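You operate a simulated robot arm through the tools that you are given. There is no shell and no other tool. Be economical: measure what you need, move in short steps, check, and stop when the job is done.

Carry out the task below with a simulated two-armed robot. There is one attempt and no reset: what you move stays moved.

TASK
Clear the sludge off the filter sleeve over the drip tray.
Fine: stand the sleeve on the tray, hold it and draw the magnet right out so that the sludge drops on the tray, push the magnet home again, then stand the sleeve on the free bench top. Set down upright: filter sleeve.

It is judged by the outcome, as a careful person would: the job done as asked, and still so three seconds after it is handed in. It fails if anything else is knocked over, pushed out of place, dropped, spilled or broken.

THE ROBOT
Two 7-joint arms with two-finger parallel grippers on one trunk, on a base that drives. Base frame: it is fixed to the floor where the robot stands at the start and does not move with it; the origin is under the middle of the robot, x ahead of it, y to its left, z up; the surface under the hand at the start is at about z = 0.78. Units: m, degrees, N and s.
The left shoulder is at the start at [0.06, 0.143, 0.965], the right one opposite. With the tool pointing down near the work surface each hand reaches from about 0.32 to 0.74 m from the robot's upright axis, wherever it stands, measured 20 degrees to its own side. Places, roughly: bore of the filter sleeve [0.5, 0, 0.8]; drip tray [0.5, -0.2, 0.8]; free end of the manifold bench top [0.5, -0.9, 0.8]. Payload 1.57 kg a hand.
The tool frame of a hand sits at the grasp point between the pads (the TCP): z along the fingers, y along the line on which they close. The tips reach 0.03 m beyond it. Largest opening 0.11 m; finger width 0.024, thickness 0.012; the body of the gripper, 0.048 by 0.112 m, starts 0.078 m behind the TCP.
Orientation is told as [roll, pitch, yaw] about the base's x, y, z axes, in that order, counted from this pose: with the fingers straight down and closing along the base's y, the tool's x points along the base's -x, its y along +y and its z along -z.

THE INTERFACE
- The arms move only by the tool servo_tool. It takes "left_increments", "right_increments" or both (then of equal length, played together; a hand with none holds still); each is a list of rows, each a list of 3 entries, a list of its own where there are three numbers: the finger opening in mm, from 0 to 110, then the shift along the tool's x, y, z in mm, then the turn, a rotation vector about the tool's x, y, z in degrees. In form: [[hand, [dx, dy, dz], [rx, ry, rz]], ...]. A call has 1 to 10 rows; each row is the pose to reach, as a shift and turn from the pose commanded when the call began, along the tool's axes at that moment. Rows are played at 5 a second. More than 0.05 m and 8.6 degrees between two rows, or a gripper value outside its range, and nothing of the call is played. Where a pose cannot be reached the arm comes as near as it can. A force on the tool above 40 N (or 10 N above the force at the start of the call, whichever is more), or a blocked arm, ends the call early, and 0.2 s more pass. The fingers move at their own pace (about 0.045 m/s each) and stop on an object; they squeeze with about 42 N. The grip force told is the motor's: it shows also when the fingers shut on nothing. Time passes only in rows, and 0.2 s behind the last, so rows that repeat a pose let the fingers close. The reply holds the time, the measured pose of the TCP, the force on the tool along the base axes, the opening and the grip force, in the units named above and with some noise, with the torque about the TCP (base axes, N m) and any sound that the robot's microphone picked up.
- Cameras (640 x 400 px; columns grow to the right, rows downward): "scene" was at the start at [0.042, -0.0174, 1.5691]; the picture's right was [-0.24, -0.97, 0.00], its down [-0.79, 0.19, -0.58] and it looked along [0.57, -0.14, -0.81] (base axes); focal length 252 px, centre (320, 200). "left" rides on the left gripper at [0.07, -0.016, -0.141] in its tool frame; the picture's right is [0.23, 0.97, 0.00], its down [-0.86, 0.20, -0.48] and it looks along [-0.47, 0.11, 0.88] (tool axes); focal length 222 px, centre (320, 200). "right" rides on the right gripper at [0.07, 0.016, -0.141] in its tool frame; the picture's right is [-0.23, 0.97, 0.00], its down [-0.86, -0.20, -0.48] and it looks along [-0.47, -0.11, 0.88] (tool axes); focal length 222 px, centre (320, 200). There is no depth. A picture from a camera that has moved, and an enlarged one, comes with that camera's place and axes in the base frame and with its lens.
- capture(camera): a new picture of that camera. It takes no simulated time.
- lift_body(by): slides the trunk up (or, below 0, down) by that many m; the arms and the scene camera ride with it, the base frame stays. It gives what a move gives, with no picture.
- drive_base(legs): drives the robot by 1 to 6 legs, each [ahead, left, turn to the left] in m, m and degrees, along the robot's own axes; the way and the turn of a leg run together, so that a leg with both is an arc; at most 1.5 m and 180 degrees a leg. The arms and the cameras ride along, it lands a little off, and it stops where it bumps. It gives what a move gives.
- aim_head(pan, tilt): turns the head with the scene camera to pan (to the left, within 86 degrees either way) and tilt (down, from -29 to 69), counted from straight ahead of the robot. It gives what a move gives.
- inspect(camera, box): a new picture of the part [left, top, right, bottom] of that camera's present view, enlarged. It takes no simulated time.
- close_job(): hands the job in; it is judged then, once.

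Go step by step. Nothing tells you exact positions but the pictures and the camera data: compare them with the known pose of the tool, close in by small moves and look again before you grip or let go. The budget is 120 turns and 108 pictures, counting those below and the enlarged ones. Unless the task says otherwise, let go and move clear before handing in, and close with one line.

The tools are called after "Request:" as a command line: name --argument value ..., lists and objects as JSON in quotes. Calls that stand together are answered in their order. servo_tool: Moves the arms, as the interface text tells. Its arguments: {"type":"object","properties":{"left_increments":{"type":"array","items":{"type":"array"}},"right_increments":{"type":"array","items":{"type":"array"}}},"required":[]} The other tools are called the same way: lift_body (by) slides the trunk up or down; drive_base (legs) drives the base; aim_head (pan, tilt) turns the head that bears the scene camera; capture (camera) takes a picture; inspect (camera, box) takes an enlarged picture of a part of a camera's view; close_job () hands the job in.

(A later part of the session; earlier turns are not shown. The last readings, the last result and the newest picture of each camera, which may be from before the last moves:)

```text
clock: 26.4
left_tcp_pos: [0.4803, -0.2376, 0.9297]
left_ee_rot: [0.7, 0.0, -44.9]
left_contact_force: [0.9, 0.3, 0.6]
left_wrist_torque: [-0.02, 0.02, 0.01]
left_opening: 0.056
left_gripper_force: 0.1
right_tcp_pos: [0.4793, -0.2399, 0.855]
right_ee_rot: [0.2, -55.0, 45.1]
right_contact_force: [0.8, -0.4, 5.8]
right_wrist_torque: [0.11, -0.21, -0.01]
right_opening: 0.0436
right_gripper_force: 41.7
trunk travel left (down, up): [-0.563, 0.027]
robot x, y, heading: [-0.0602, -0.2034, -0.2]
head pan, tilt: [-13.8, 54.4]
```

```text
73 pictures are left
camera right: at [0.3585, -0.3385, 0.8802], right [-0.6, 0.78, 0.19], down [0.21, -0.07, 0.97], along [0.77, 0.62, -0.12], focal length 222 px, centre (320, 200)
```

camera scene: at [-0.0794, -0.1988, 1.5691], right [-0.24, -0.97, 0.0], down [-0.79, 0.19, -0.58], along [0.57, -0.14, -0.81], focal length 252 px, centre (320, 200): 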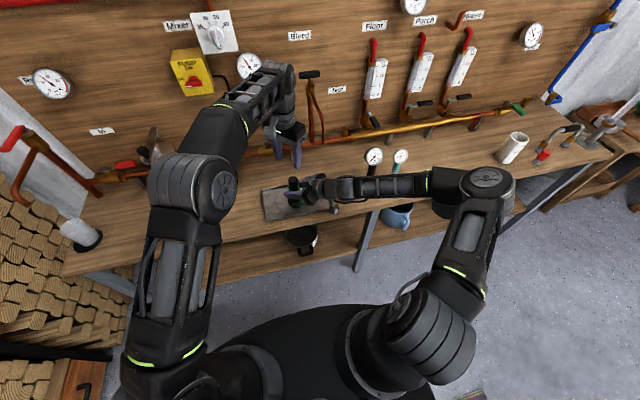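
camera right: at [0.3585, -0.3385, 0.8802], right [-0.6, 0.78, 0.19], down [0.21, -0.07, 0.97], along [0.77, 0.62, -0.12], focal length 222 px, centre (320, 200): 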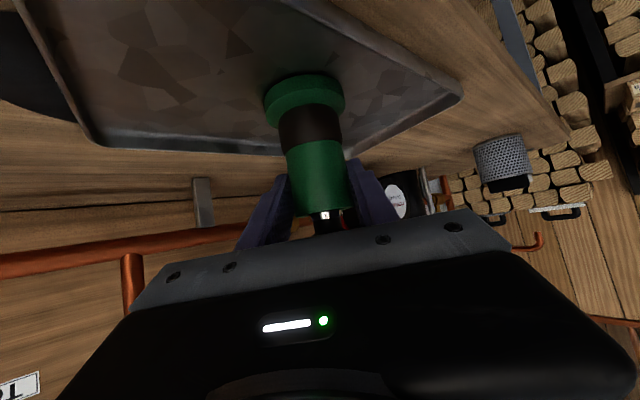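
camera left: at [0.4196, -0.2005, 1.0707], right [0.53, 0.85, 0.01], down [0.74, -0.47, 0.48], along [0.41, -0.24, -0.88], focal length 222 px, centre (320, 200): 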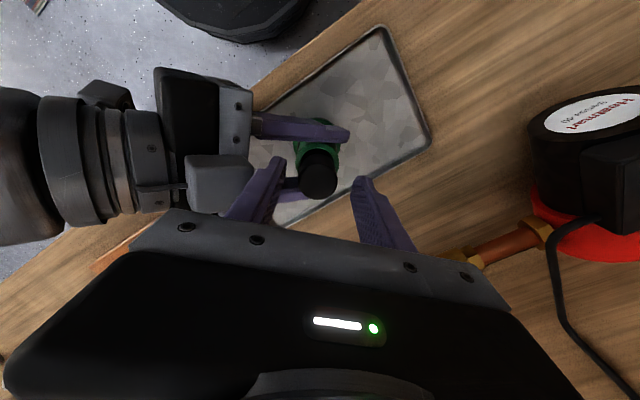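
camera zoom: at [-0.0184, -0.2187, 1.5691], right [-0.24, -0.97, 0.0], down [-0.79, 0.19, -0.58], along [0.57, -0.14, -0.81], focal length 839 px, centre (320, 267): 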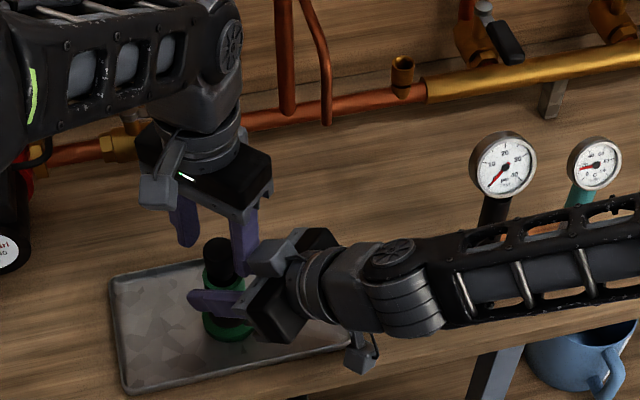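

Clearances look fine but the left finger passes near a small housing on the right gripper; I'll narrow the opening to 48 mm, then go down to the knob.

Request:
servo_tool --left_increments '[[48, [0, 0, 0], [0, 0, 0]], [48, [0, 0, 8], [0, 0, 0]], [48, [0, 0, 16], [0, 0, 0]], [48, [0, 0, 22], [0, 0, 0]], [48, [0, 0, 27], [0, 0, 0]], [48, [0, 0, 27], [0, 0, 0]]]'

Request:
capture --camera "left"

Request:
inspect --camera "scene" --box '[240, 120, 400, 240]'

Request:
inspect --camera "right" --box '[240, 130, 400, 250]'

```text
clock: 27.8
left_tcp_pos: [0.4822, -0.2366, 0.9027]
left_ee_rot: [0.8, 0.2, -45.1]
left_contact_force: [0.3, 0.7, 0.4]
left_wrist_torque: [-0.01, 0.0, 0.03]
left_opening: 0.0482
left_gripper_force: 0.0
right_tcp_pos: [0.4807, -0.2402, 0.8549]
right_ee_rot: [0.2, -55.0, 45.0]
right_contact_force: [0.2, 1.4, 5.9]
right_wrist_torque: [0.11, -0.23, 0.02]
right_opening: 0.0433
right_gripper_force: 41.9
trunk travel left (down, up): [-0.563, 0.027]
robot x, y, heading: [-0.0591, -0.1995, 0.3]
head pan, tilt: [-13.8, 54.4]
```

```text
72 pictures are left
camera left: at [0.4198, -0.2003, 1.0437], right [0.53, 0.85, 0.01], down [0.74, -0.47, 0.48], along [0.41, -0.24, -0.88], focal length 222 px, centre (320, 200)
```

left: 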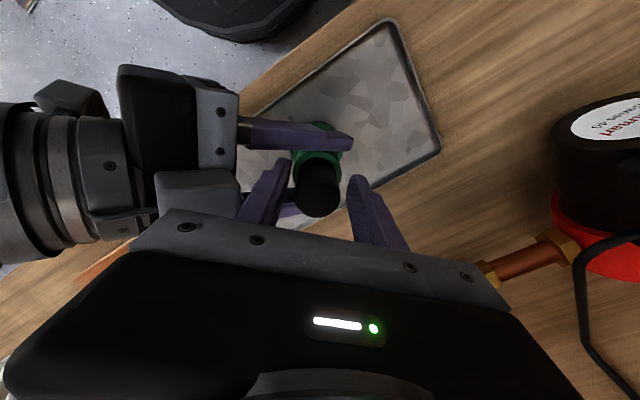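

```text
3.33 times, centred on (320, 180) of scene
camera zoom: at [-0.0185, -0.2187, 1.5691], right [-0.24, -0.97, 0.0], down [-0.79, 0.19, -0.58], along [0.57, -0.14, -0.81], focal length 839 px, centre (320, 267)
```

zoom: 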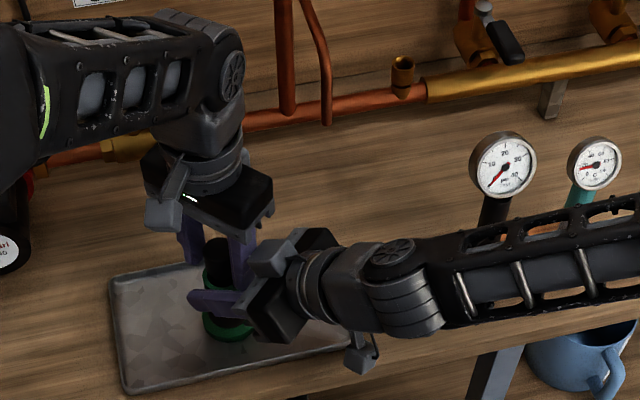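

```text
3.33 times, centred on (320, 190) of right
camera zoom: at [0.3584, -0.3385, 0.8802], right [-0.6, 0.78, 0.19], down [0.21, -0.07, 0.97], along [0.77, 0.62, -0.12], focal length 740 px, centre (320, 233)
```

zoom: 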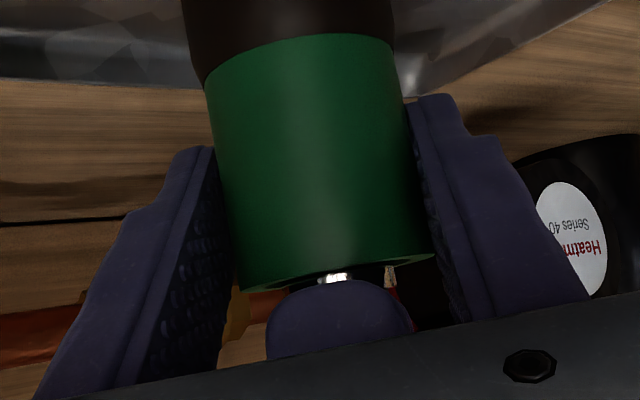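

The left fingertips straddle the knob just above the sleeve rim. Closing on the knob.

Request:
servo_tool --left_increments '[[38, [0, 0, 0], [0, 0, 0]], [28, [0, 0, 0], [0, 0, 0]], [15, [0, 0, 0], [0, 0, 0]], [15, [0, 0, 0], [0, 0, 0]], [15, [0, 0, 0], [0, 0, 0]]]'

Request:
capture --camera "left"

```text
clock: 29.0
left_tcp_pos: [0.4808, -0.2372, 0.9021]
left_ee_rot: [0.7, 0.2, -45.0]
left_contact_force: [-0.2, -0.5, 0.6]
left_wrist_torque: [-0.01, 0.05, 0.0]
left_opening: 0.031
left_gripper_force: 39.8
right_tcp_pos: [0.4806, -0.2404, 0.8562]
right_ee_rot: [0.1, -55.1, 45.1]
right_contact_force: [1.0, 1.9, 6.8]
right_wrist_torque: [0.09, -0.17, 0.01]
right_opening: 0.0435
right_gripper_force: 42.0
trunk travel left (down, up): [-0.563, 0.027]
robot x, y, heading: [-0.0598, -0.1995, 0.3]
head pan, tilt: [-13.8, 54.4]
```

```text
69 pictures are left
camera left: at [0.4196, -0.2004, 1.0437], right [0.53, 0.85, 0.01], down [0.74, -0.47, 0.48], along [0.41, -0.24, -0.88], focal length 222 px, centre (320, 200)
```

left: 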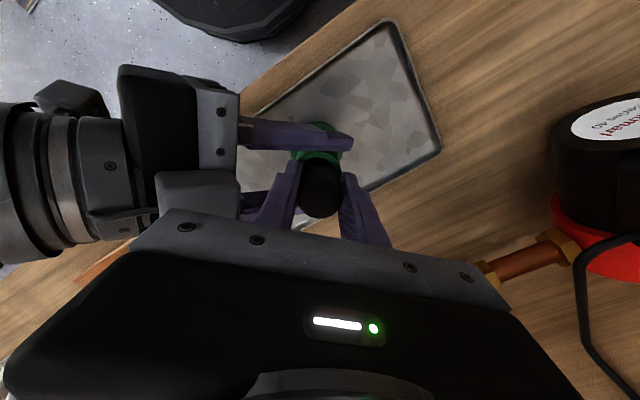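

Knob gripped (31 mm). Drawing straight up slowly, first 40 mm.

Request:
servo_tool --left_increments '[[15, [0, 0, -4], [0, 0, 0]], [15, [0, 0.1, -8], [0, 0, 0]], [15, [0, 0.2, -14], [0, 0, 0]], [15, [0, 0.3, -20], [0, 0, 0]], [15, [0, 0.4, -27], [0, 0, 0]], [15, [0, 0.5, -34], [0, 0, 0]], [15, [0, 0.6, -40], [0, 0, 0]], [15, [0, 0.6, -40], [0, 0, 0]]]'

Request:
capture --camera "left"

Request:
capture --camera "right"

Request:
inspect --camera "scene" --box '[240, 120, 400, 240]'

```text
clock: 30.8
left_tcp_pos: [0.4809, -0.2367, 0.9422]
left_ee_rot: [0.8, 0.1, -45.1]
left_contact_force: [-4.8, -3.5, -3.3]
left_wrist_torque: [-0.35, 0.5, -0.01]
left_opening: 0.0308
left_gripper_force: 39.9
right_tcp_pos: [0.4805, -0.241, 0.8557]
right_ee_rot: [0.2, -55.0, 45.1]
right_contact_force: [3.1, 3.7, 6.5]
right_wrist_torque: [0.11, -0.13, -0.02]
right_opening: 0.0437
right_gripper_force: 42.1
trunk travel left (down, up): [-0.563, 0.027]
robot x, y, heading: [-0.0592, -0.2051, 0.0]
head pan, tilt: [-13.8, 54.4]
```

```text
68 pictures are left
camera left: at [0.4196, -0.2002, 1.0842], right [0.53, 0.85, 0.01], down [0.74, -0.47, 0.48], along [0.41, -0.24, -0.88], focal length 222 px, centre (320, 200)
```

left: 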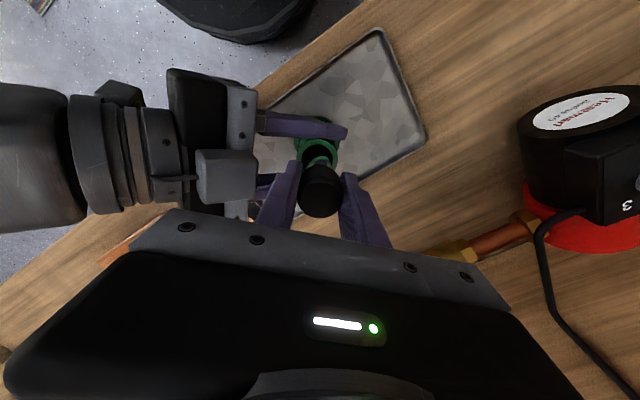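

```text
67 pictures are left
camera right: at [0.3585, -0.3385, 0.8801], right [-0.6, 0.78, 0.19], down [0.21, -0.07, 0.97], along [0.77, 0.62, -0.12], focal length 222 px, centre (320, 200)
```

right: 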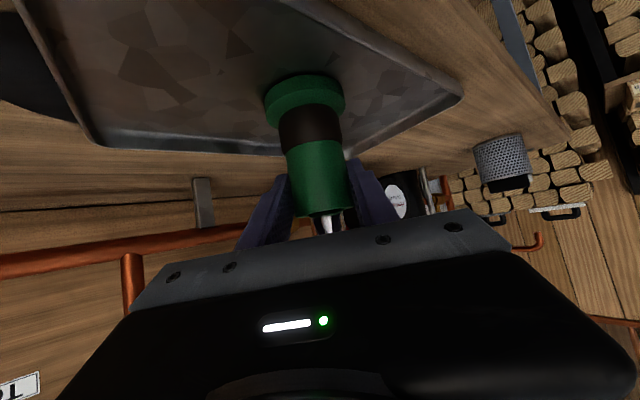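

```text
3.33 times, centred on (320, 180) of scene
camera zoom: at [-0.0184, -0.2187, 1.5691], right [-0.24, -0.97, 0.0], down [-0.79, 0.19, -0.58], along [0.57, -0.14, -0.81], focal length 839 px, centre (320, 267)
```

zoom: 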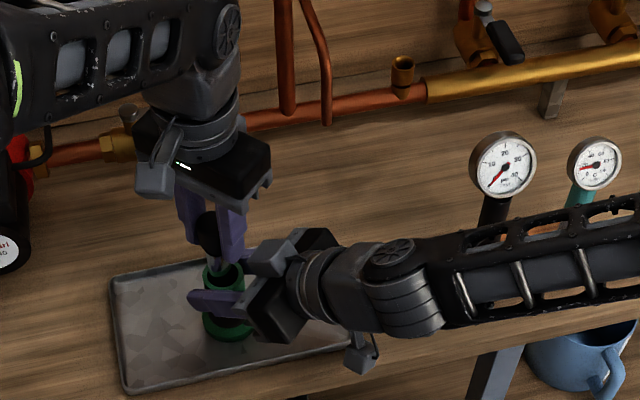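

The rod is coming out of the bore; slight side load, so I shift ~1 mm to relieve it while continuing.

Request:
servo_tool --left_increments '[[15, [0, -0.6, -5], [0, 0, 0]], [15, [0, -0.8, -10], [0, 0, 0]], [15, [0, -0.8, -16], [0, 0, 0]], [15, [0, -0.8, -22], [0, 0, 0]], [15, [0, -0.8, -28], [0, 0, 0]], [15, [0, -0.8, -34], [0, 0, 0]], [15, [0, -0.8, -40], [0, 0, 0]], [15, [0, -0.8, -40], [0, 0, 0]]]'

Request:
capture --camera "left"

Request:
capture --camera "right"

Request:
inspect --camera "scene" --box '[240, 120, 400, 240]'

```text
clock: 32.6
left_tcp_pos: [0.4803, -0.2376, 0.982]
left_ee_rot: [0.7, 0.1, -44.9]
left_contact_force: [-0.5, 0.1, -1.4]
left_wrist_torque: [-0.02, 0.0, 0.0]
left_opening: 0.0308
left_gripper_force: 39.9
right_tcp_pos: [0.4799, -0.2397, 0.855]
right_ee_rot: [0.2, -55.0, 45.0]
right_contact_force: [1.1, 0.1, 6.8]
right_wrist_torque: [0.01, -0.25, 0.03]
right_opening: 0.0436
right_gripper_force: 41.6
trunk travel left (down, up): [-0.563, 0.027]
robot x, y, heading: [-0.0613, -0.2049, -0.2]
head pan, tilt: [-13.8, 54.4]
```

```text
65 pictures are left
camera left: at [0.4191, -0.2009, 1.1237], right [0.53, 0.85, 0.01], down [0.74, -0.47, 0.48], along [0.41, -0.24, -0.88], focal length 222 px, centre (320, 200)
```

left: 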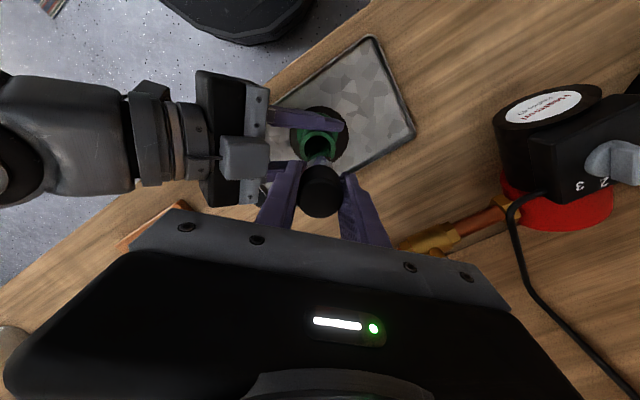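

```text
64 pictures are left
camera right: at [0.3584, -0.3386, 0.8801], right [-0.6, 0.78, 0.19], down [0.21, -0.07, 0.97], along [0.77, 0.62, -0.12], focal length 222 px, centre (320, 200)
```

right: 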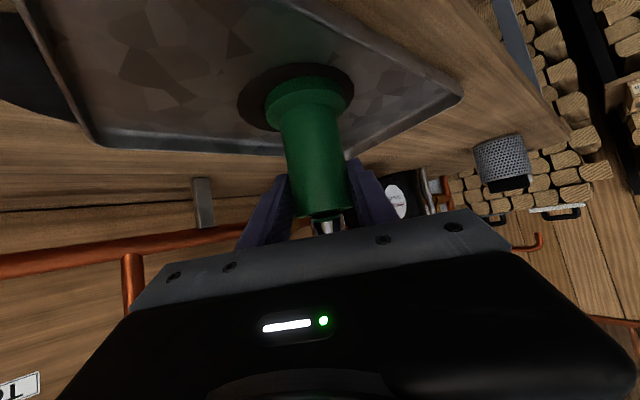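

```text
3.33 times, centred on (320, 180) of scene
camera zoom: at [-0.0184, -0.2187, 1.5691], right [-0.24, -0.97, 0.0], down [-0.79, 0.19, -0.58], along [0.57, -0.14, -0.81], focal length 839 px, centre (320, 267)
```

zoom: 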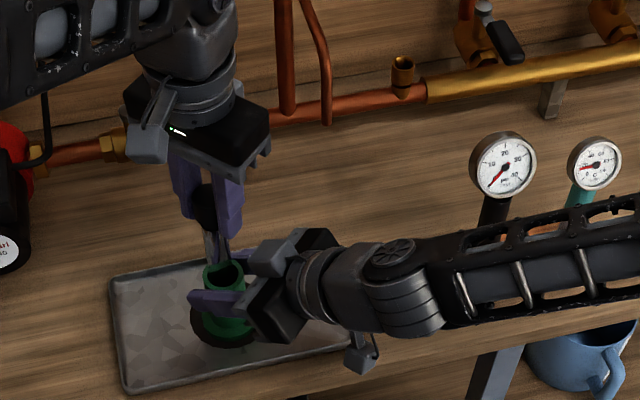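

The sludge has dropped round the foot on the tray. I'll check whether the magnet's end is fully clear of the bore.

Request:
inspect --camera "left" --box '[250, 90, 390, 220]'

Request:
inspect --camera "right" --box '[240, 130, 400, 250]'

```text
3.08 times, centred on (320, 155) of left
camera zoom: at [0.4191, -0.2009, 1.1237], right [0.53, 0.85, 0.01], down [0.74, -0.47, 0.48], along [0.41, -0.24, -0.88], focal length 684 px, centre (320, 338)
```

zoom: 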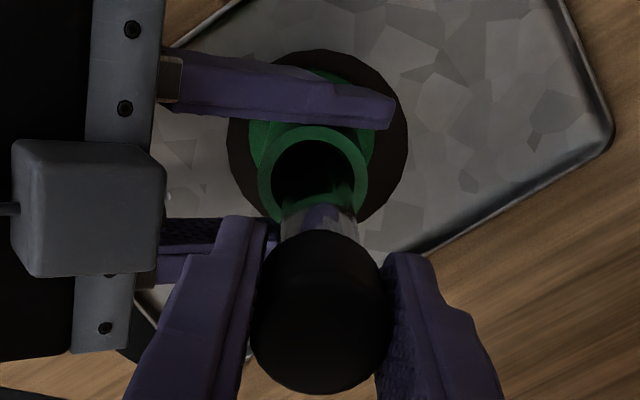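

```text
3.33 times, centred on (320, 190) of right
camera zoom: at [0.3584, -0.3386, 0.8801], right [-0.6, 0.78, 0.19], down [0.21, -0.07, 0.97], along [0.77, 0.62, -0.12], focal length 740 px, centre (320, 233)
```

zoom: 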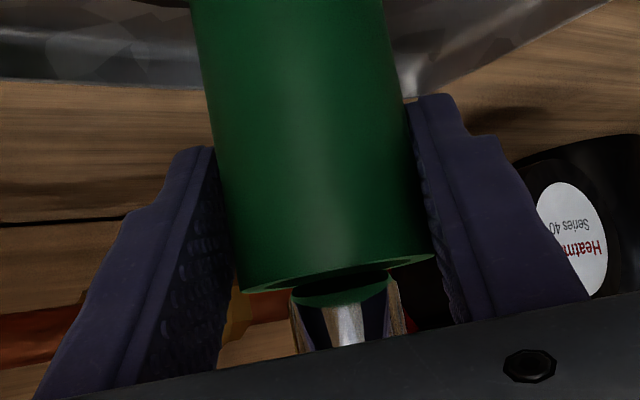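

The magnet's end face is visible above the rim: it's out. I'll raise it a further 12 mm for certainty and check.

Request:
servo_tool --left_increments '[[15, [0, 0, -6], [0, 0, 0]], [15, [0, 0, -12], [0, 0, 0]], [15, [0, 0, -12], [0, 0, 0]], [15, [0, 0, -12], [0, 0, 0]]]'

Request:
inspect --camera "right" --box '[220, 50, 420, 250]'

Request:
inspect --camera "left" --box '[250, 90, 390, 220]'

Request:
inspect --camera "scene" --box '[260, 140, 340, 220]'

```text
clock: 33.6
left_tcp_pos: [0.4794, -0.2387, 0.9942]
left_ee_rot: [0.8, 0.0, -45.0]
left_contact_force: [0.1, -0.2, -1.2]
left_wrist_torque: [0.0, 0.02, 0.01]
left_opening: 0.031
left_gripper_force: 40.3
right_tcp_pos: [0.4802, -0.2396, 0.8555]
right_ee_rot: [0.3, -55.0, 45.0]
right_contact_force: [0.5, -1.3, 6.4]
right_wrist_torque: [-0.03, -0.2, 0.01]
right_opening: 0.0436
right_gripper_force: 41.8
trunk travel left (down, up): [-0.563, 0.027]
robot x, y, heading: [-0.0573, -0.1966, 0.2]
head pan, tilt: [-13.8, 54.4]
```

```text
2.00 times, centred on (320, 150) of right
camera zoom: at [0.3584, -0.3386, 0.8801], right [-0.6, 0.78, 0.19], down [0.21, -0.07, 0.97], along [0.77, 0.62, -0.12], focal length 444 px, centre (320, 300)
```

zoom: 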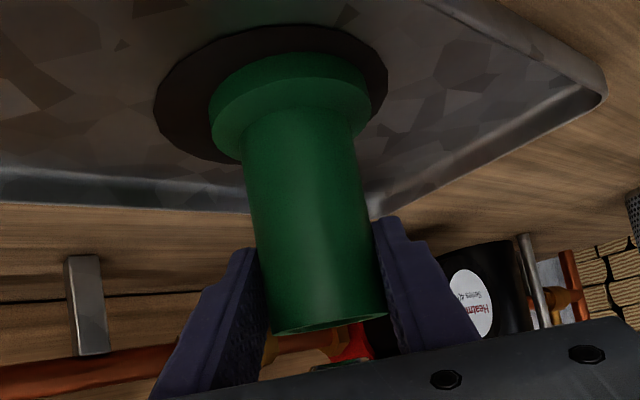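

```text
3.08 times, centred on (320, 155) of left
camera zoom: at [0.4187, -0.2012, 1.136], right [0.53, 0.85, 0.01], down [0.74, -0.47, 0.48], along [0.41, -0.24, -0.88], focal length 684 px, centre (320, 338)
```

zoom: 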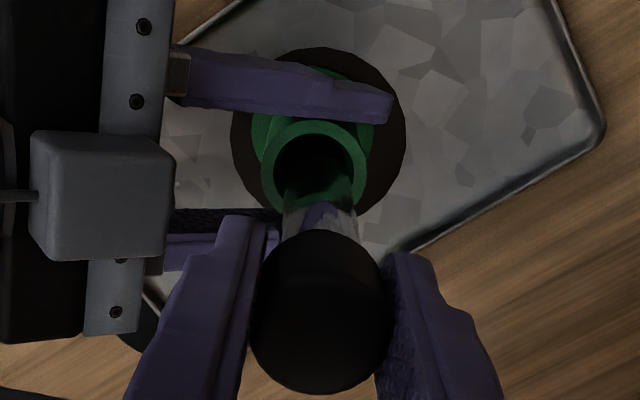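

```text
5.00 times, centred on (300, 180) of scene
camera zoom: at [-0.0184, -0.2187, 1.5691], right [-0.24, -0.97, 0.0], down [-0.79, 0.19, -0.58], along [0.57, -0.14, -0.81], focal length 1259 px, centre (420, 300)
```

zoom: 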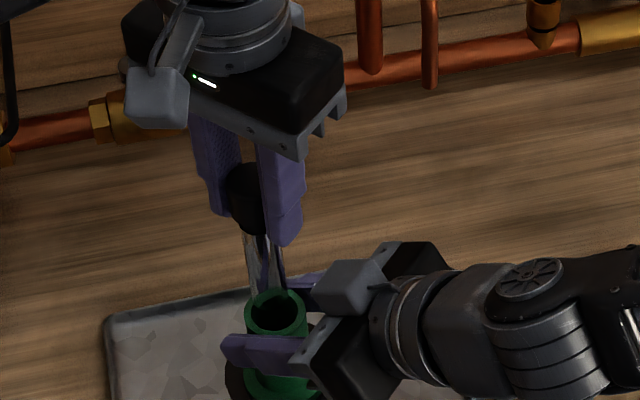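

Magnet clear out, sleeve clean, sludge on the tray. Now back down along the same line, slowly.

Request:
servo_tool --left_increments '[[15, [0, 0, 6], [0, 0, 0]], [15, [0, 0, 12], [0, 0, 0]], [15, [0, 0, 16], [0, 0, 0]], [15, [0, 0, 20], [0, 0, 0]], [15, [0, 0, 25], [0, 0, 0]], [15, [0, 0, 30], [0, 0, 0]], [15, [0, 0, 30], [0, 0, 0]]]'

Request:
inspect --camera "left" --box '[250, 90, 390, 220]'

Request:
inspect --camera "right" --box '[240, 130, 400, 250]'

```text
clock: 35.2
left_tcp_pos: [0.481, -0.2392, 0.9638]
left_ee_rot: [0.7, 0.2, -45.0]
left_contact_force: [-2.3, -0.8, -1.1]
left_wrist_torque: [-0.05, 0.14, -0.04]
left_opening: 0.0308
left_gripper_force: 39.8
right_tcp_pos: [0.4798, -0.2404, 0.855]
right_ee_rot: [0.1, -55.0, 45.0]
right_contact_force: [0.3, 2.2, 5.8]
right_wrist_torque: [-0.02, -0.14, -0.01]
right_opening: 0.0438
right_gripper_force: 41.7
trunk travel left (down, up): [-0.563, 0.027]
robot x, y, heading: [-0.0618, -0.203, 0.1]
head pan, tilt: [-13.8, 54.4]
```

```text
3.08 times, centred on (320, 155) of left
camera zoom: at [0.4188, -0.2011, 1.1054], right [0.53, 0.85, 0.01], down [0.74, -0.47, 0.48], along [0.41, -0.24, -0.88], focal length 684 px, centre (320, 338)
```

zoom: 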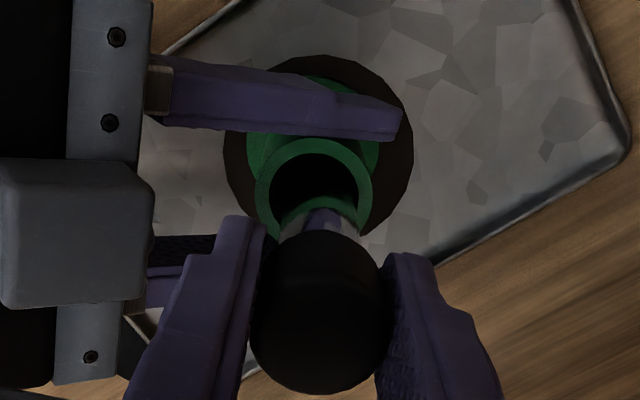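

```text
3.33 times, centred on (320, 190) of right
camera zoom: at [0.3584, -0.3386, 0.8801], right [-0.6, 0.78, 0.19], down [0.21, -0.07, 0.97], along [0.77, 0.62, -0.12], focal length 740 px, centre (320, 233)
```

zoom: 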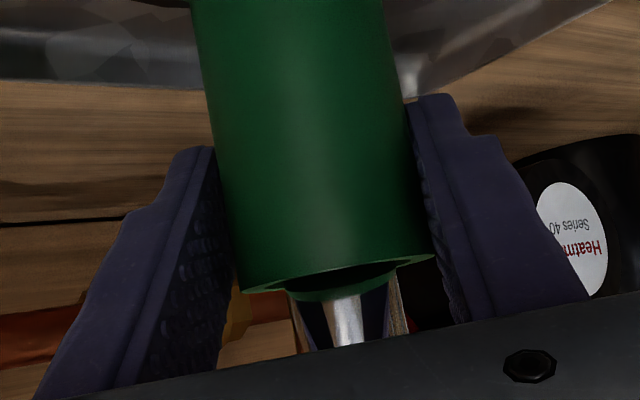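

The magnet is entering the bore with little side force. Continuing 45 mm with a tiny side relief.

Request:
servo_tool --left_increments '[[15, [0, -0.3, 6], [0, 0, 0]], [15, [0, -0.5, 12], [0, 0, 0]], [15, [0, -0.6, 18], [0, 0, 0]], [15, [0, -0.7, 24], [0, 0, 0]], [15, [0, -0.8, 30], [0, 0, 0]], [15, [0, -0.8, 36], [0, 0, 0]], [15, [0, -0.8, 42], [0, 0, 0]], [15, [0, -0.8, 45], [0, 0, 0]], [15, [0, -0.8, 45], [0, 0, 0]]]'

Request:
inspect --camera "right" --box '[240, 130, 400, 250]'

```text
clock: 37.2
left_tcp_pos: [0.4803, -0.2374, 0.9187]
left_ee_rot: [0.7, 0.2, -44.9]
left_contact_force: [0.0, -2.3, -1.0]
left_wrist_torque: [-0.07, 0.11, 0.01]
left_opening: 0.0307
left_gripper_force: 39.6
right_tcp_pos: [0.4796, -0.2406, 0.855]
right_ee_rot: [0.3, -55.1, 45.0]
right_contact_force: [0.9, 0.4, 5.2]
right_wrist_torque: [0.0, -0.14, 0.0]
right_opening: 0.0435
right_gripper_force: 42.3
trunk travel left (down, up): [-0.563, 0.027]
robot x, y, heading: [-0.0592, -0.2017, 0.4]
head pan, tilt: [-13.8, 54.4]
```

```text
3.33 times, centred on (320, 190) of right
camera zoom: at [0.3585, -0.3386, 0.88], right [-0.6, 0.78, 0.19], down [0.21, -0.07, 0.97], along [0.77, 0.62, -0.12], focal length 740 px, centre (320, 233)
```

zoom: 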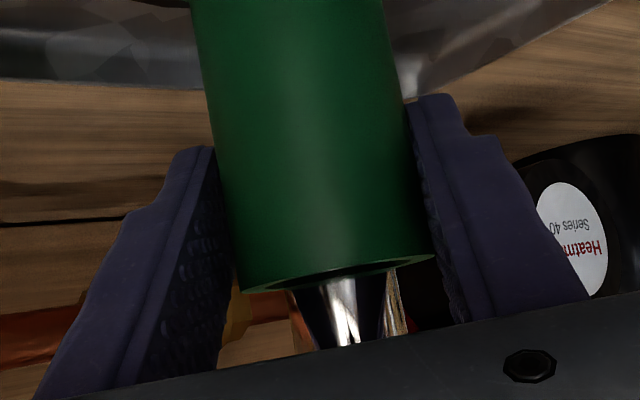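

Last stretch home: 16.5 mm, then a slight press until resistance.

Request:
servo_tool --left_increments '[[15, [0, -0.1, 5], [0, 0, 0]], [15, [0, -0.2, 10], [0, 0, 0]], [15, [0, -0.2, 14], [0, 0, 0]], [15, [0, -0.2, 16.5], [0, 0, 0]], [15, [0, -0.2, 17.5], [0, 0, 0]], [15, [0, -0.2, 17.5], [0, 0, 0]]]'

Request:
inspect --camera "right" --box '[240, 130, 400, 250]'

Request:
inspect --camera "left" --box '[250, 100, 390, 230]'

```text
clock: 38.6
left_tcp_pos: [0.4809, -0.2379, 0.9024]
left_ee_rot: [0.7, 0.1, -45.0]
left_contact_force: [-2.4, -0.5, 5.4]
left_wrist_torque: [-0.18, 0.28, -0.03]
left_opening: 0.0306
left_gripper_force: 39.5
right_tcp_pos: [0.4792, -0.2402, 0.8547]
right_ee_rot: [0.2, -54.9, 45.0]
right_contact_force: [3.6, 2.9, 0.8]
right_wrist_torque: [0.16, -0.45, 0.08]
right_opening: 0.0435
right_gripper_force: 42.2
trunk travel left (down, up): [-0.563, 0.027]
robot x, y, heading: [-0.0635, -0.199, -0.0]
head pan, tilt: [-13.8, 54.4]
```

```text
3.33 times, centred on (320, 190) of right
camera zoom: at [0.3586, -0.3385, 0.88], right [-0.6, 0.78, 0.19], down [0.21, -0.07, 0.97], along [0.77, 0.62, -0.12], focal length 740 px, centre (320, 233)
```

zoom: 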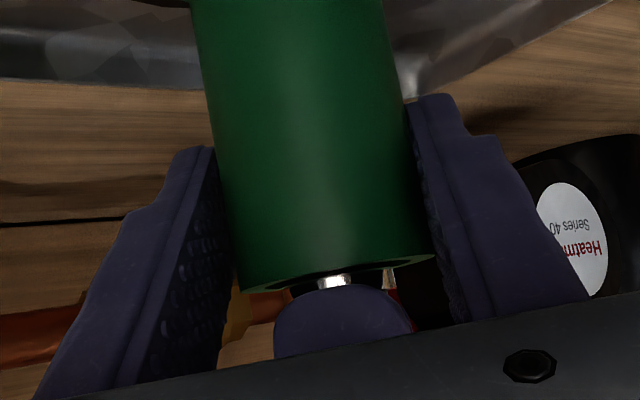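

```text
3.08 times, centred on (320, 165) of left
camera zoom: at [0.419, -0.2012, 1.0437], right [0.53, 0.85, 0.01], down [0.74, -0.47, 0.48], along [0.41, -0.24, -0.88], focal length 684 px, centre (320, 308)
```

zoom: 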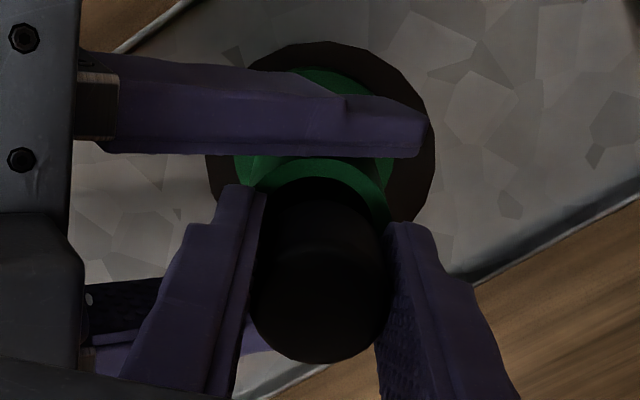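

It has bottomed (contact force rising). A 1 mm confirming press, then open the left hand wide enough and rise.

Request:
servo_tool --left_increments '[[15, [0, 0, 1], [0, 0, 0]], [15, [0, 0, 1.2], [0, 0, 0]], [15, [0, 0, 1.2], [0, 0, 0]]]'

Request:
servo_tool --left_increments '[[36, [0, 0, -1], [0, 0, 0]], [46, [0, 0, -1], [0, 0, 0]], [48, [0, 0, -1], [0, 0, 0]], [48, [0, 0, -1], [0, 0, 0]]]'

Request:
inspect --camera "left" --box '[250, 100, 390, 230]'

```text
clock: 39.4
left_tcp_pos: [0.4805, -0.2379, 0.9027]
left_ee_rot: [0.8, 0.0, -45.1]
left_contact_force: [-4.0, -0.8, 19.9]
left_wrist_torque: [-0.11, 0.43, -0.02]
left_opening: 0.0307
left_gripper_force: 39.7
right_tcp_pos: [0.4802, -0.2402, 0.8557]
right_ee_rot: [0.2, -54.8, 45.0]
right_contact_force: [6.5, 4.0, -6.6]
right_wrist_torque: [0.06, -0.64, 0.03]
right_opening: 0.0437
right_gripper_force: 42.2
trunk travel left (down, up): [-0.563, 0.027]
robot x, y, heading: [-0.0611, -0.201, 0.0]
head pan, tilt: [-13.8, 54.4]
```

```text
clock: 40.4
left_tcp_pos: [0.4803, -0.2387, 0.9011]
left_ee_rot: [0.9, 0.2, -45.0]
left_contact_force: [0.4, -0.7, 0.5]
left_wrist_torque: [-0.03, 0.02, -0.03]
left_opening: 0.048
left_gripper_force: 0.0
right_tcp_pos: [0.4797, -0.2411, 0.8546]
right_ee_rot: [0.2, -55.0, 44.9]
right_contact_force: [-2.3, 0.5, 2.8]
right_wrist_torque: [-0.15, 0.03, -0.02]
right_opening: 0.0436
right_gripper_force: 41.6
trunk travel left (down, up): [-0.563, 0.027]
robot x, y, heading: [-0.0573, -0.2007, 0.2]
head pan, tilt: [-13.8, 54.4]
```

```text
3.08 times, centred on (320, 165) of left
camera zoom: at [0.4185, -0.2009, 1.0431], right [0.53, 0.85, 0.01], down [0.74, -0.47, 0.48], along [0.41, -0.24, -0.88], focal length 684 px, centre (320, 308)
```

zoom: 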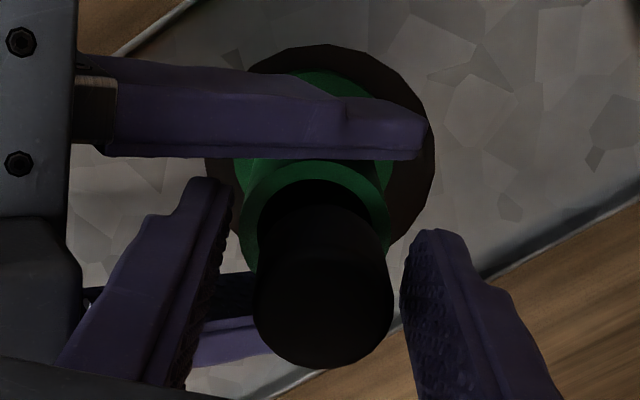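

Magnet is home and freed. Raising the left hand straight up, then off to its own side.

Request:
servo_tool --left_increments '[[48, [0, 0, -20], [0, 0, 0]], [48, [0, 0.5, -50], [0, 0, 0]], [48, [0, 1, -90], [0, 0, 0]], [48, [10, 20, -120], [0, 0, 0]], [48, [40, 50, -140], [0, 0, 0]], [48, [70, 80, -150], [0, 0, 0]], [48, [90, 100, -150], [0, 0, 0]], [48, [90, 100, -150], [0, 0, 0]]]'

Request:
capture --camera "right"

Request:
capture --camera "scene"

```text
clock: 42.2
left_tcp_pos: [0.4857, -0.1042, 1.0538]
left_ee_rot: [0.8, 0.2, -44.9]
left_contact_force: [0.1, 0.4, -0.6]
left_wrist_torque: [-0.01, 0.0, -0.01]
left_opening: 0.0479
left_gripper_force: 0.1
right_tcp_pos: [0.4807, -0.2412, 0.8547]
right_ee_rot: [0.2, -55.0, 44.9]
right_contact_force: [-0.1, -0.3, 2.1]
right_wrist_torque: [-0.14, -0.06, 0.02]
right_opening: 0.0437
right_gripper_force: 42.6
trunk travel left (down, up): [-0.563, 0.027]
robot x, y, heading: [-0.0621, -0.2031, 0.2]
head pan, tilt: [-13.8, 54.4]
```

```text
51 pictures are left
camera right: at [0.3586, -0.3387, 0.88], right [-0.6, 0.78, 0.19], down [0.21, -0.07, 0.97], along [0.77, 0.62, -0.12], focal length 222 px, centre (320, 200)
```

right: 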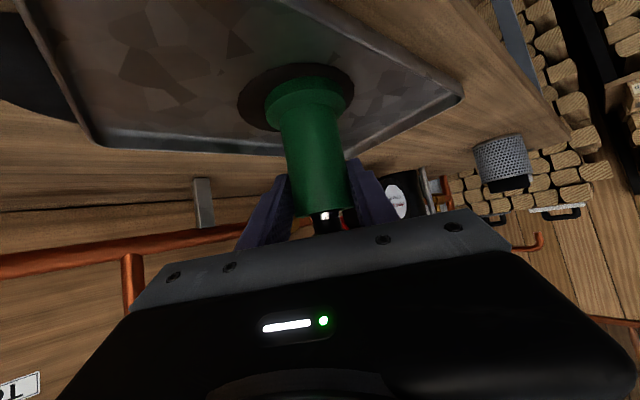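

```text
50 pictures are left
camera scene: at [-0.0182, -0.2189, 1.5691], right [-0.24, -0.97, 0.0], down [-0.79, 0.19, -0.58], along [0.57, -0.14, -0.81], focal length 252 px, centre (320, 200)
```

scene: 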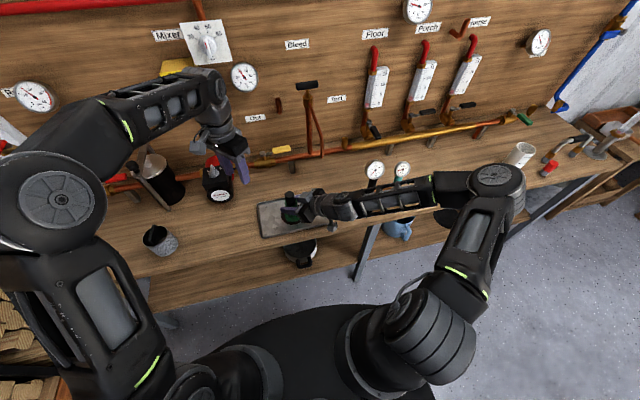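

Clean and upright. I'll lift the sleeve straight up out of the sludge and look to the right before driving.

Request:
servo_tool --right_increments '[[20, [-8, 0, -6], [0, 0, 0]], [20, [-25, 0, -17], [0, 0, 0]], [20, [-50, 0, -35], [0, 0, 0]], [20, [-78, 0, -55], [0, 0, 0]], [20, [-106, 0, -74], [0, 0, 0]], [20, [-131, 0, -92], [0, 0, 0]], [20, [-131, 0, -92], [0, 0, 0]]]'

Request:
aim_head --pan -55 --tilt 50

Request:
capture --camera "scene"

Request:
capture --camera "right"

```text
clock: 43.8
left_tcp_pos: [0.4876, -0.1059, 1.0524]
left_ee_rot: [0.6, 0.2, -44.9]
left_contact_force: [-0.4, 0.5, 0.6]
left_wrist_torque: [0.02, -0.02, 0.01]
left_opening: 0.0481
left_gripper_force: 0.1
right_tcp_pos: [0.4806, -0.2427, 1.0155]
right_ee_rot: [0.2, -55.0, 45.0]
right_contact_force: [0.6, 1.1, -3.7]
right_wrist_torque: [0.0, 0.02, 0.0]
right_opening: 0.0435
right_gripper_force: 41.9
trunk travel left (down, up): [-0.563, 0.027]
robot x, y, heading: [-0.0581, -0.1982, 0.1]
head pan, tilt: [-13.8, 54.4]
```

```text
clock: 44.9
left_tcp_pos: [0.4877, -0.1054, 1.0539]
left_ee_rot: [0.7, 0.1, -44.8]
left_contact_force: [-0.5, -0.9, 0.8]
left_wrist_torque: [-0.02, 0.02, 0.02]
left_opening: 0.0482
left_gripper_force: 0.0
right_tcp_pos: [0.4816, -0.2417, 1.0156]
right_ee_rot: [0.3, -54.9, 45.0]
right_contact_force: [-0.6, -1.1, -2.2]
right_wrist_torque: [0.01, 0.0, 0.0]
right_opening: 0.0438
right_gripper_force: 42.0
trunk travel left (down, up): [-0.563, 0.027]
robot x, y, heading: [-0.06, -0.2019, 0.1]
head pan, tilt: [-55.0, 50.0]
```

```text
49 pictures are left
camera scene: at [-0.0441, -0.2645, 1.5748], right [-0.82, -0.57, 0.0], down [-0.44, 0.63, -0.64], along [0.37, -0.53, -0.77], focal length 252 px, centre (320, 200)
```

scene: 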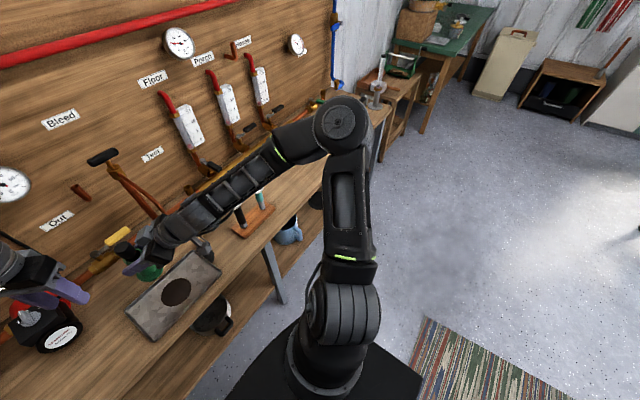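

```text
48 pictures are left
camera right: at [0.3594, -0.3393, 1.0396], right [-0.6, 0.78, 0.19], down [0.21, -0.07, 0.97], along [0.77, 0.62, -0.12], focal length 222 px, centre (320, 200)
```

right: 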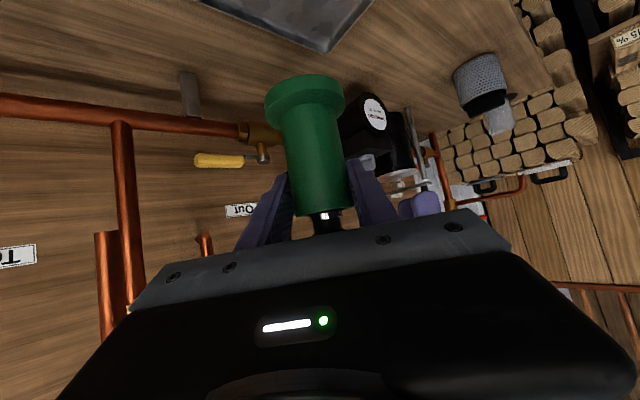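

Sludge stays on the tray; floor to the right is clear. The gauge stand (tops about z 0.96 at y≈−0.55) must be passed in front, so I back off 10 cm, go right, then forward again.

Request:
drive_base --legs '[[-0.1, 0, 0], [0, -0.45, 0], [0.1, -0.21, 0]]'

Request:
aim_head --pan -14 --tilt 54

Request:
capture --camera "scene"

Request:
capture --camera "right"

Request:
capture --camera "left"

```text
clock: 49.7
left_tcp_pos: [0.4911, -0.7664, 1.0542]
left_ee_rot: [0.8, 0.2, -44.5]
left_contact_force: [0.4, -0.5, 0.1]
left_wrist_torque: [0.04, -0.03, -0.02]
left_opening: 0.0481
left_gripper_force: 0.1
right_tcp_pos: [0.4859, -0.9016, 1.0128]
right_ee_rot: [0.3, -55.0, 45.4]
right_contact_force: [0.6, 0.5, -3.0]
right_wrist_torque: [0.01, 0.03, 0.02]
right_opening: 0.0438
right_gripper_force: 42.1
trunk travel left (down, up): [-0.563, 0.027]
robot x, y, heading: [-0.0541, -0.8693, 0.5]
head pan, tilt: [-55.0, 50.0]
```

```text
clock: 50.8
left_tcp_pos: [0.4902, -0.764, 1.0534]
left_ee_rot: [0.7, 0.2, -44.6]
left_contact_force: [0.9, -0.1, 0.8]
left_wrist_torque: [0.02, -0.04, 0.01]
left_opening: 0.048
left_gripper_force: 0.1
right_tcp_pos: [0.4848, -0.9011, 1.0154]
right_ee_rot: [0.3, -54.9, 45.5]
right_contact_force: [0.4, 0.7, -2.6]
right_wrist_torque: [-0.03, 0.0, 0.0]
right_opening: 0.0436
right_gripper_force: 41.7
trunk travel left (down, up): [-0.563, 0.027]
robot x, y, heading: [-0.0553, -0.8684, 0.5]
head pan, tilt: [-14.0, 54.0]
```

```text
47 pictures are left
camera scene: at [-0.013, -0.8834, 1.5696], right [-0.23, -0.97, 0.0], down [-0.79, 0.19, -0.59], along [0.57, -0.14, -0.81], focal length 252 px, centre (320, 200)
```

scene: 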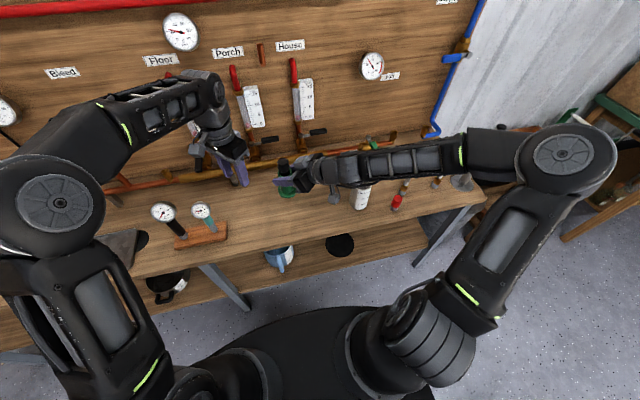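

```text
46 pictures are left
camera right: at [0.3648, -1.0004, 1.0396], right [-0.61, 0.77, 0.19], down [0.21, -0.07, 0.97], along [0.77, 0.63, -0.12], focal length 222 px, centre (320, 200)
```

right: 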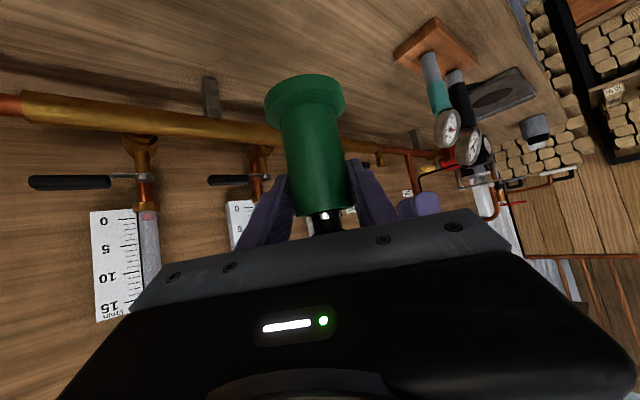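

```text
45 pictures are left
camera left: at [0.4288, -0.7292, 1.1948], right [0.52, 0.85, 0.01], down [0.75, -0.46, 0.48], along [0.41, -0.24, -0.88], focal length 222 px, centre (320, 200)
```

left: 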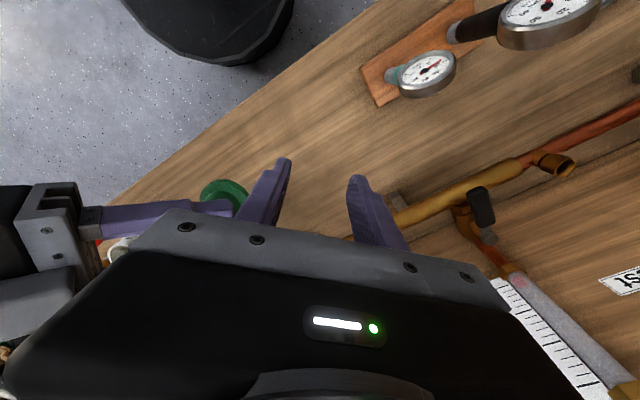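

The bench under the sleeve is free (front edge ~10 cm away, cup ~27 cm away). Lowering 155 mm, then I'll feel for contact.

Request:
servo_tool --right_increments '[[20, [25, 0, 17], [0, 0, 0]], [20, [50, 0, 35], [0, 0, 0]], [20, [76, 0, 53], [0, 0, 0]], [20, [100, 0, 70], [0, 0, 0]], [20, [117, 0, 82], [0, 0, 0]], [20, [127, 0, 89], [0, 0, 0]], [20, [127, 0, 89], [0, 0, 0]]]'

Request:
capture --camera "right"

Request:
capture --camera "scene"

```text
clock: 52.4
left_tcp_pos: [0.4908, -0.766, 1.0535]
left_ee_rot: [0.6, 0.2, -44.5]
left_contact_force: [0.7, 0.5, 0.7]
left_wrist_torque: [0.04, 0.02, -0.01]
left_opening: 0.0481
left_gripper_force: 0.0
right_tcp_pos: [0.4841, -0.9005, 0.8593]
right_ee_rot: [0.3, -54.9, 45.6]
right_contact_force: [-0.4, -0.9, -2.1]
right_wrist_torque: [0.0, 0.01, -0.03]
right_opening: 0.0437
right_gripper_force: 42.1
trunk travel left (down, up): [-0.563, 0.027]
robot x, y, heading: [-0.0565, -0.8668, 0.5]
head pan, tilt: [-14.0, 54.0]
```

```text
44 pictures are left
camera right: at [0.3642, -1.0, 0.8847], right [-0.61, 0.77, 0.19], down [0.21, -0.07, 0.97], along [0.77, 0.63, -0.12], focal length 222 px, centre (320, 200)
```

right: 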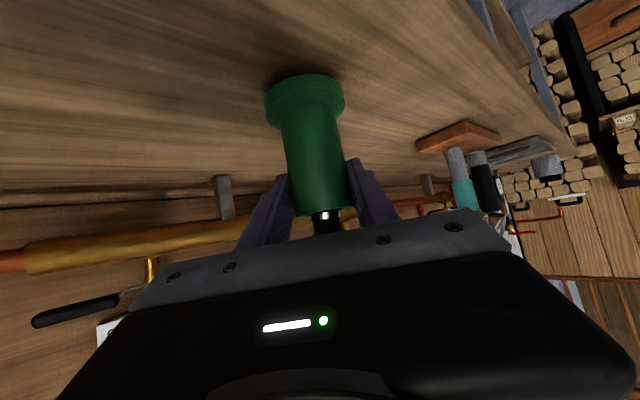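

```text
43 pictures are left
camera scene: at [-0.013, -0.8834, 1.5695], right [-0.23, -0.97, 0.0], down [-0.79, 0.19, -0.59], along [0.57, -0.14, -0.81], focal length 252 px, centre (320, 200)
```

scene: 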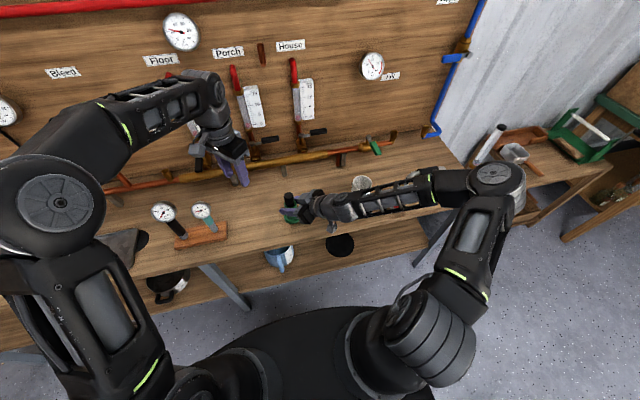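

Request:
servo_tool --right_increments '[[20, [2.5, 0, 1.7], [0, 0, 0]], [20, [4.5, 0, 3.2], [0, 0, 0]], [20, [5.7, 0, 4], [0, 0, 0]], [20, [6.5, 0, 4.6], [0, 0, 0]], [20, [6.5, 0, 4.6], [0, 0, 0]]]'

```text
clock: 53.6
left_tcp_pos: [0.4901, -0.7668, 1.0521]
left_ee_rot: [0.7, 0.2, -44.4]
left_contact_force: [0.5, 0.6, 0.1]
left_wrist_torque: [0.02, 0.02, -0.01]
left_opening: 0.048
left_gripper_force: 0.1
right_tcp_pos: [0.485, -0.9007, 0.8514]
right_ee_rot: [0.3, -54.9, 45.4]
right_contact_force: [0.4, 0.2, -2.3]
right_wrist_torque: [0.01, -0.02, -0.02]
right_opening: 0.0436
right_gripper_force: 42.3
trunk travel left (down, up): [-0.563, 0.027]
robot x, y, heading: [-0.0551, -0.8626, 0.5]
head pan, tilt: [-14.0, 54.0]
```

Request:
servo_tool --right_increments '[[20, [0.6, 0, 0.4], [0, 0, 0]], [20, [1.1, 0, 0.8], [0, 0, 0]], [20, [1.6, 0, 1.1], [0, 0, 0]], [20, [1.6, 0, 1.1], [0, 0, 0]]]'

```text
clock: 54.6
left_tcp_pos: [0.4898, -0.7656, 1.0539]
left_ee_rot: [0.8, 0.0, -44.5]
left_contact_force: [-0.1, 0.0, -1.1]
left_wrist_torque: [0.0, 0.03, -0.01]
left_opening: 0.0479
left_gripper_force: 0.1
right_tcp_pos: [0.4853, -0.9011, 0.8511]
right_ee_rot: [0.1, -55.0, 45.7]
right_contact_force: [-0.1, -2.2, 13.2]
right_wrist_torque: [-0.25, 0.08, 0.02]
right_opening: 0.0439
right_gripper_force: 41.7
trunk travel left (down, up): [-0.563, 0.027]
robot x, y, heading: [-0.056, -0.867, 0.6]
head pan, tilt: [-14.0, 54.0]
```

Contact with the bench. I ease off 1 mm and open the right hand slowly to 80 mm.

Request:
servo_tool --right_increments '[[20, [-0.8, 0, -0.6], [0, 0, 0]], [46, [-0.8, 0, -0.6], [0, 0, 0]], [55, [-0.8, 0, -0.6], [0, 0, 0]], [70, [-0.8, 0, -0.6], [0, 0, 0]], [80, [-0.8, 0, -0.6], [0, 0, 0]], [80, [-0.8, 0, -0.6], [0, 0, 0]]]'

Request:
capture --camera "right"

```text
clock: 56.0
left_tcp_pos: [0.4903, -0.7665, 1.053]
left_ee_rot: [0.7, 0.2, -44.5]
left_contact_force: [0.5, 0.0, 0.3]
left_wrist_torque: [-0.01, 0.0, 0.03]
left_opening: 0.0481
left_gripper_force: 0.0
right_tcp_pos: [0.485, -0.8998, 0.8515]
right_ee_rot: [0.3, -55.0, 45.5]
right_contact_force: [0.4, -0.2, 0.4]
right_wrist_torque: [0.0, -0.04, 0.03]
right_opening: 0.08
right_gripper_force: 0.0
trunk travel left (down, up): [-0.563, 0.027]
robot x, y, heading: [-0.056, -0.8668, 0.3]
head pan, tilt: [-14.0, 54.0]
```

```text
42 pictures are left
camera right: at [0.3643, -1.0001, 0.8756], right [-0.61, 0.77, 0.19], down [0.21, -0.07, 0.97], along [0.77, 0.63, -0.12], focal length 222 px, centre (320, 200)
```

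right: 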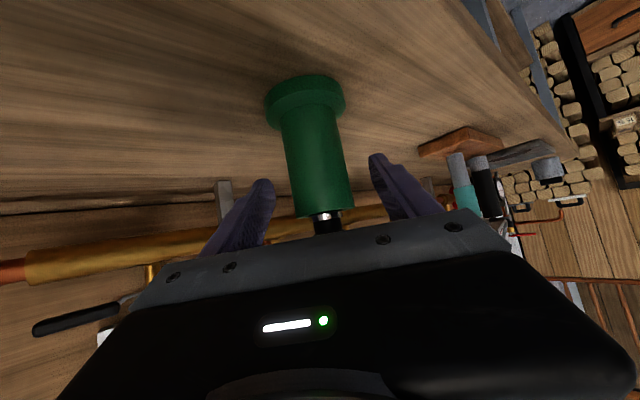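

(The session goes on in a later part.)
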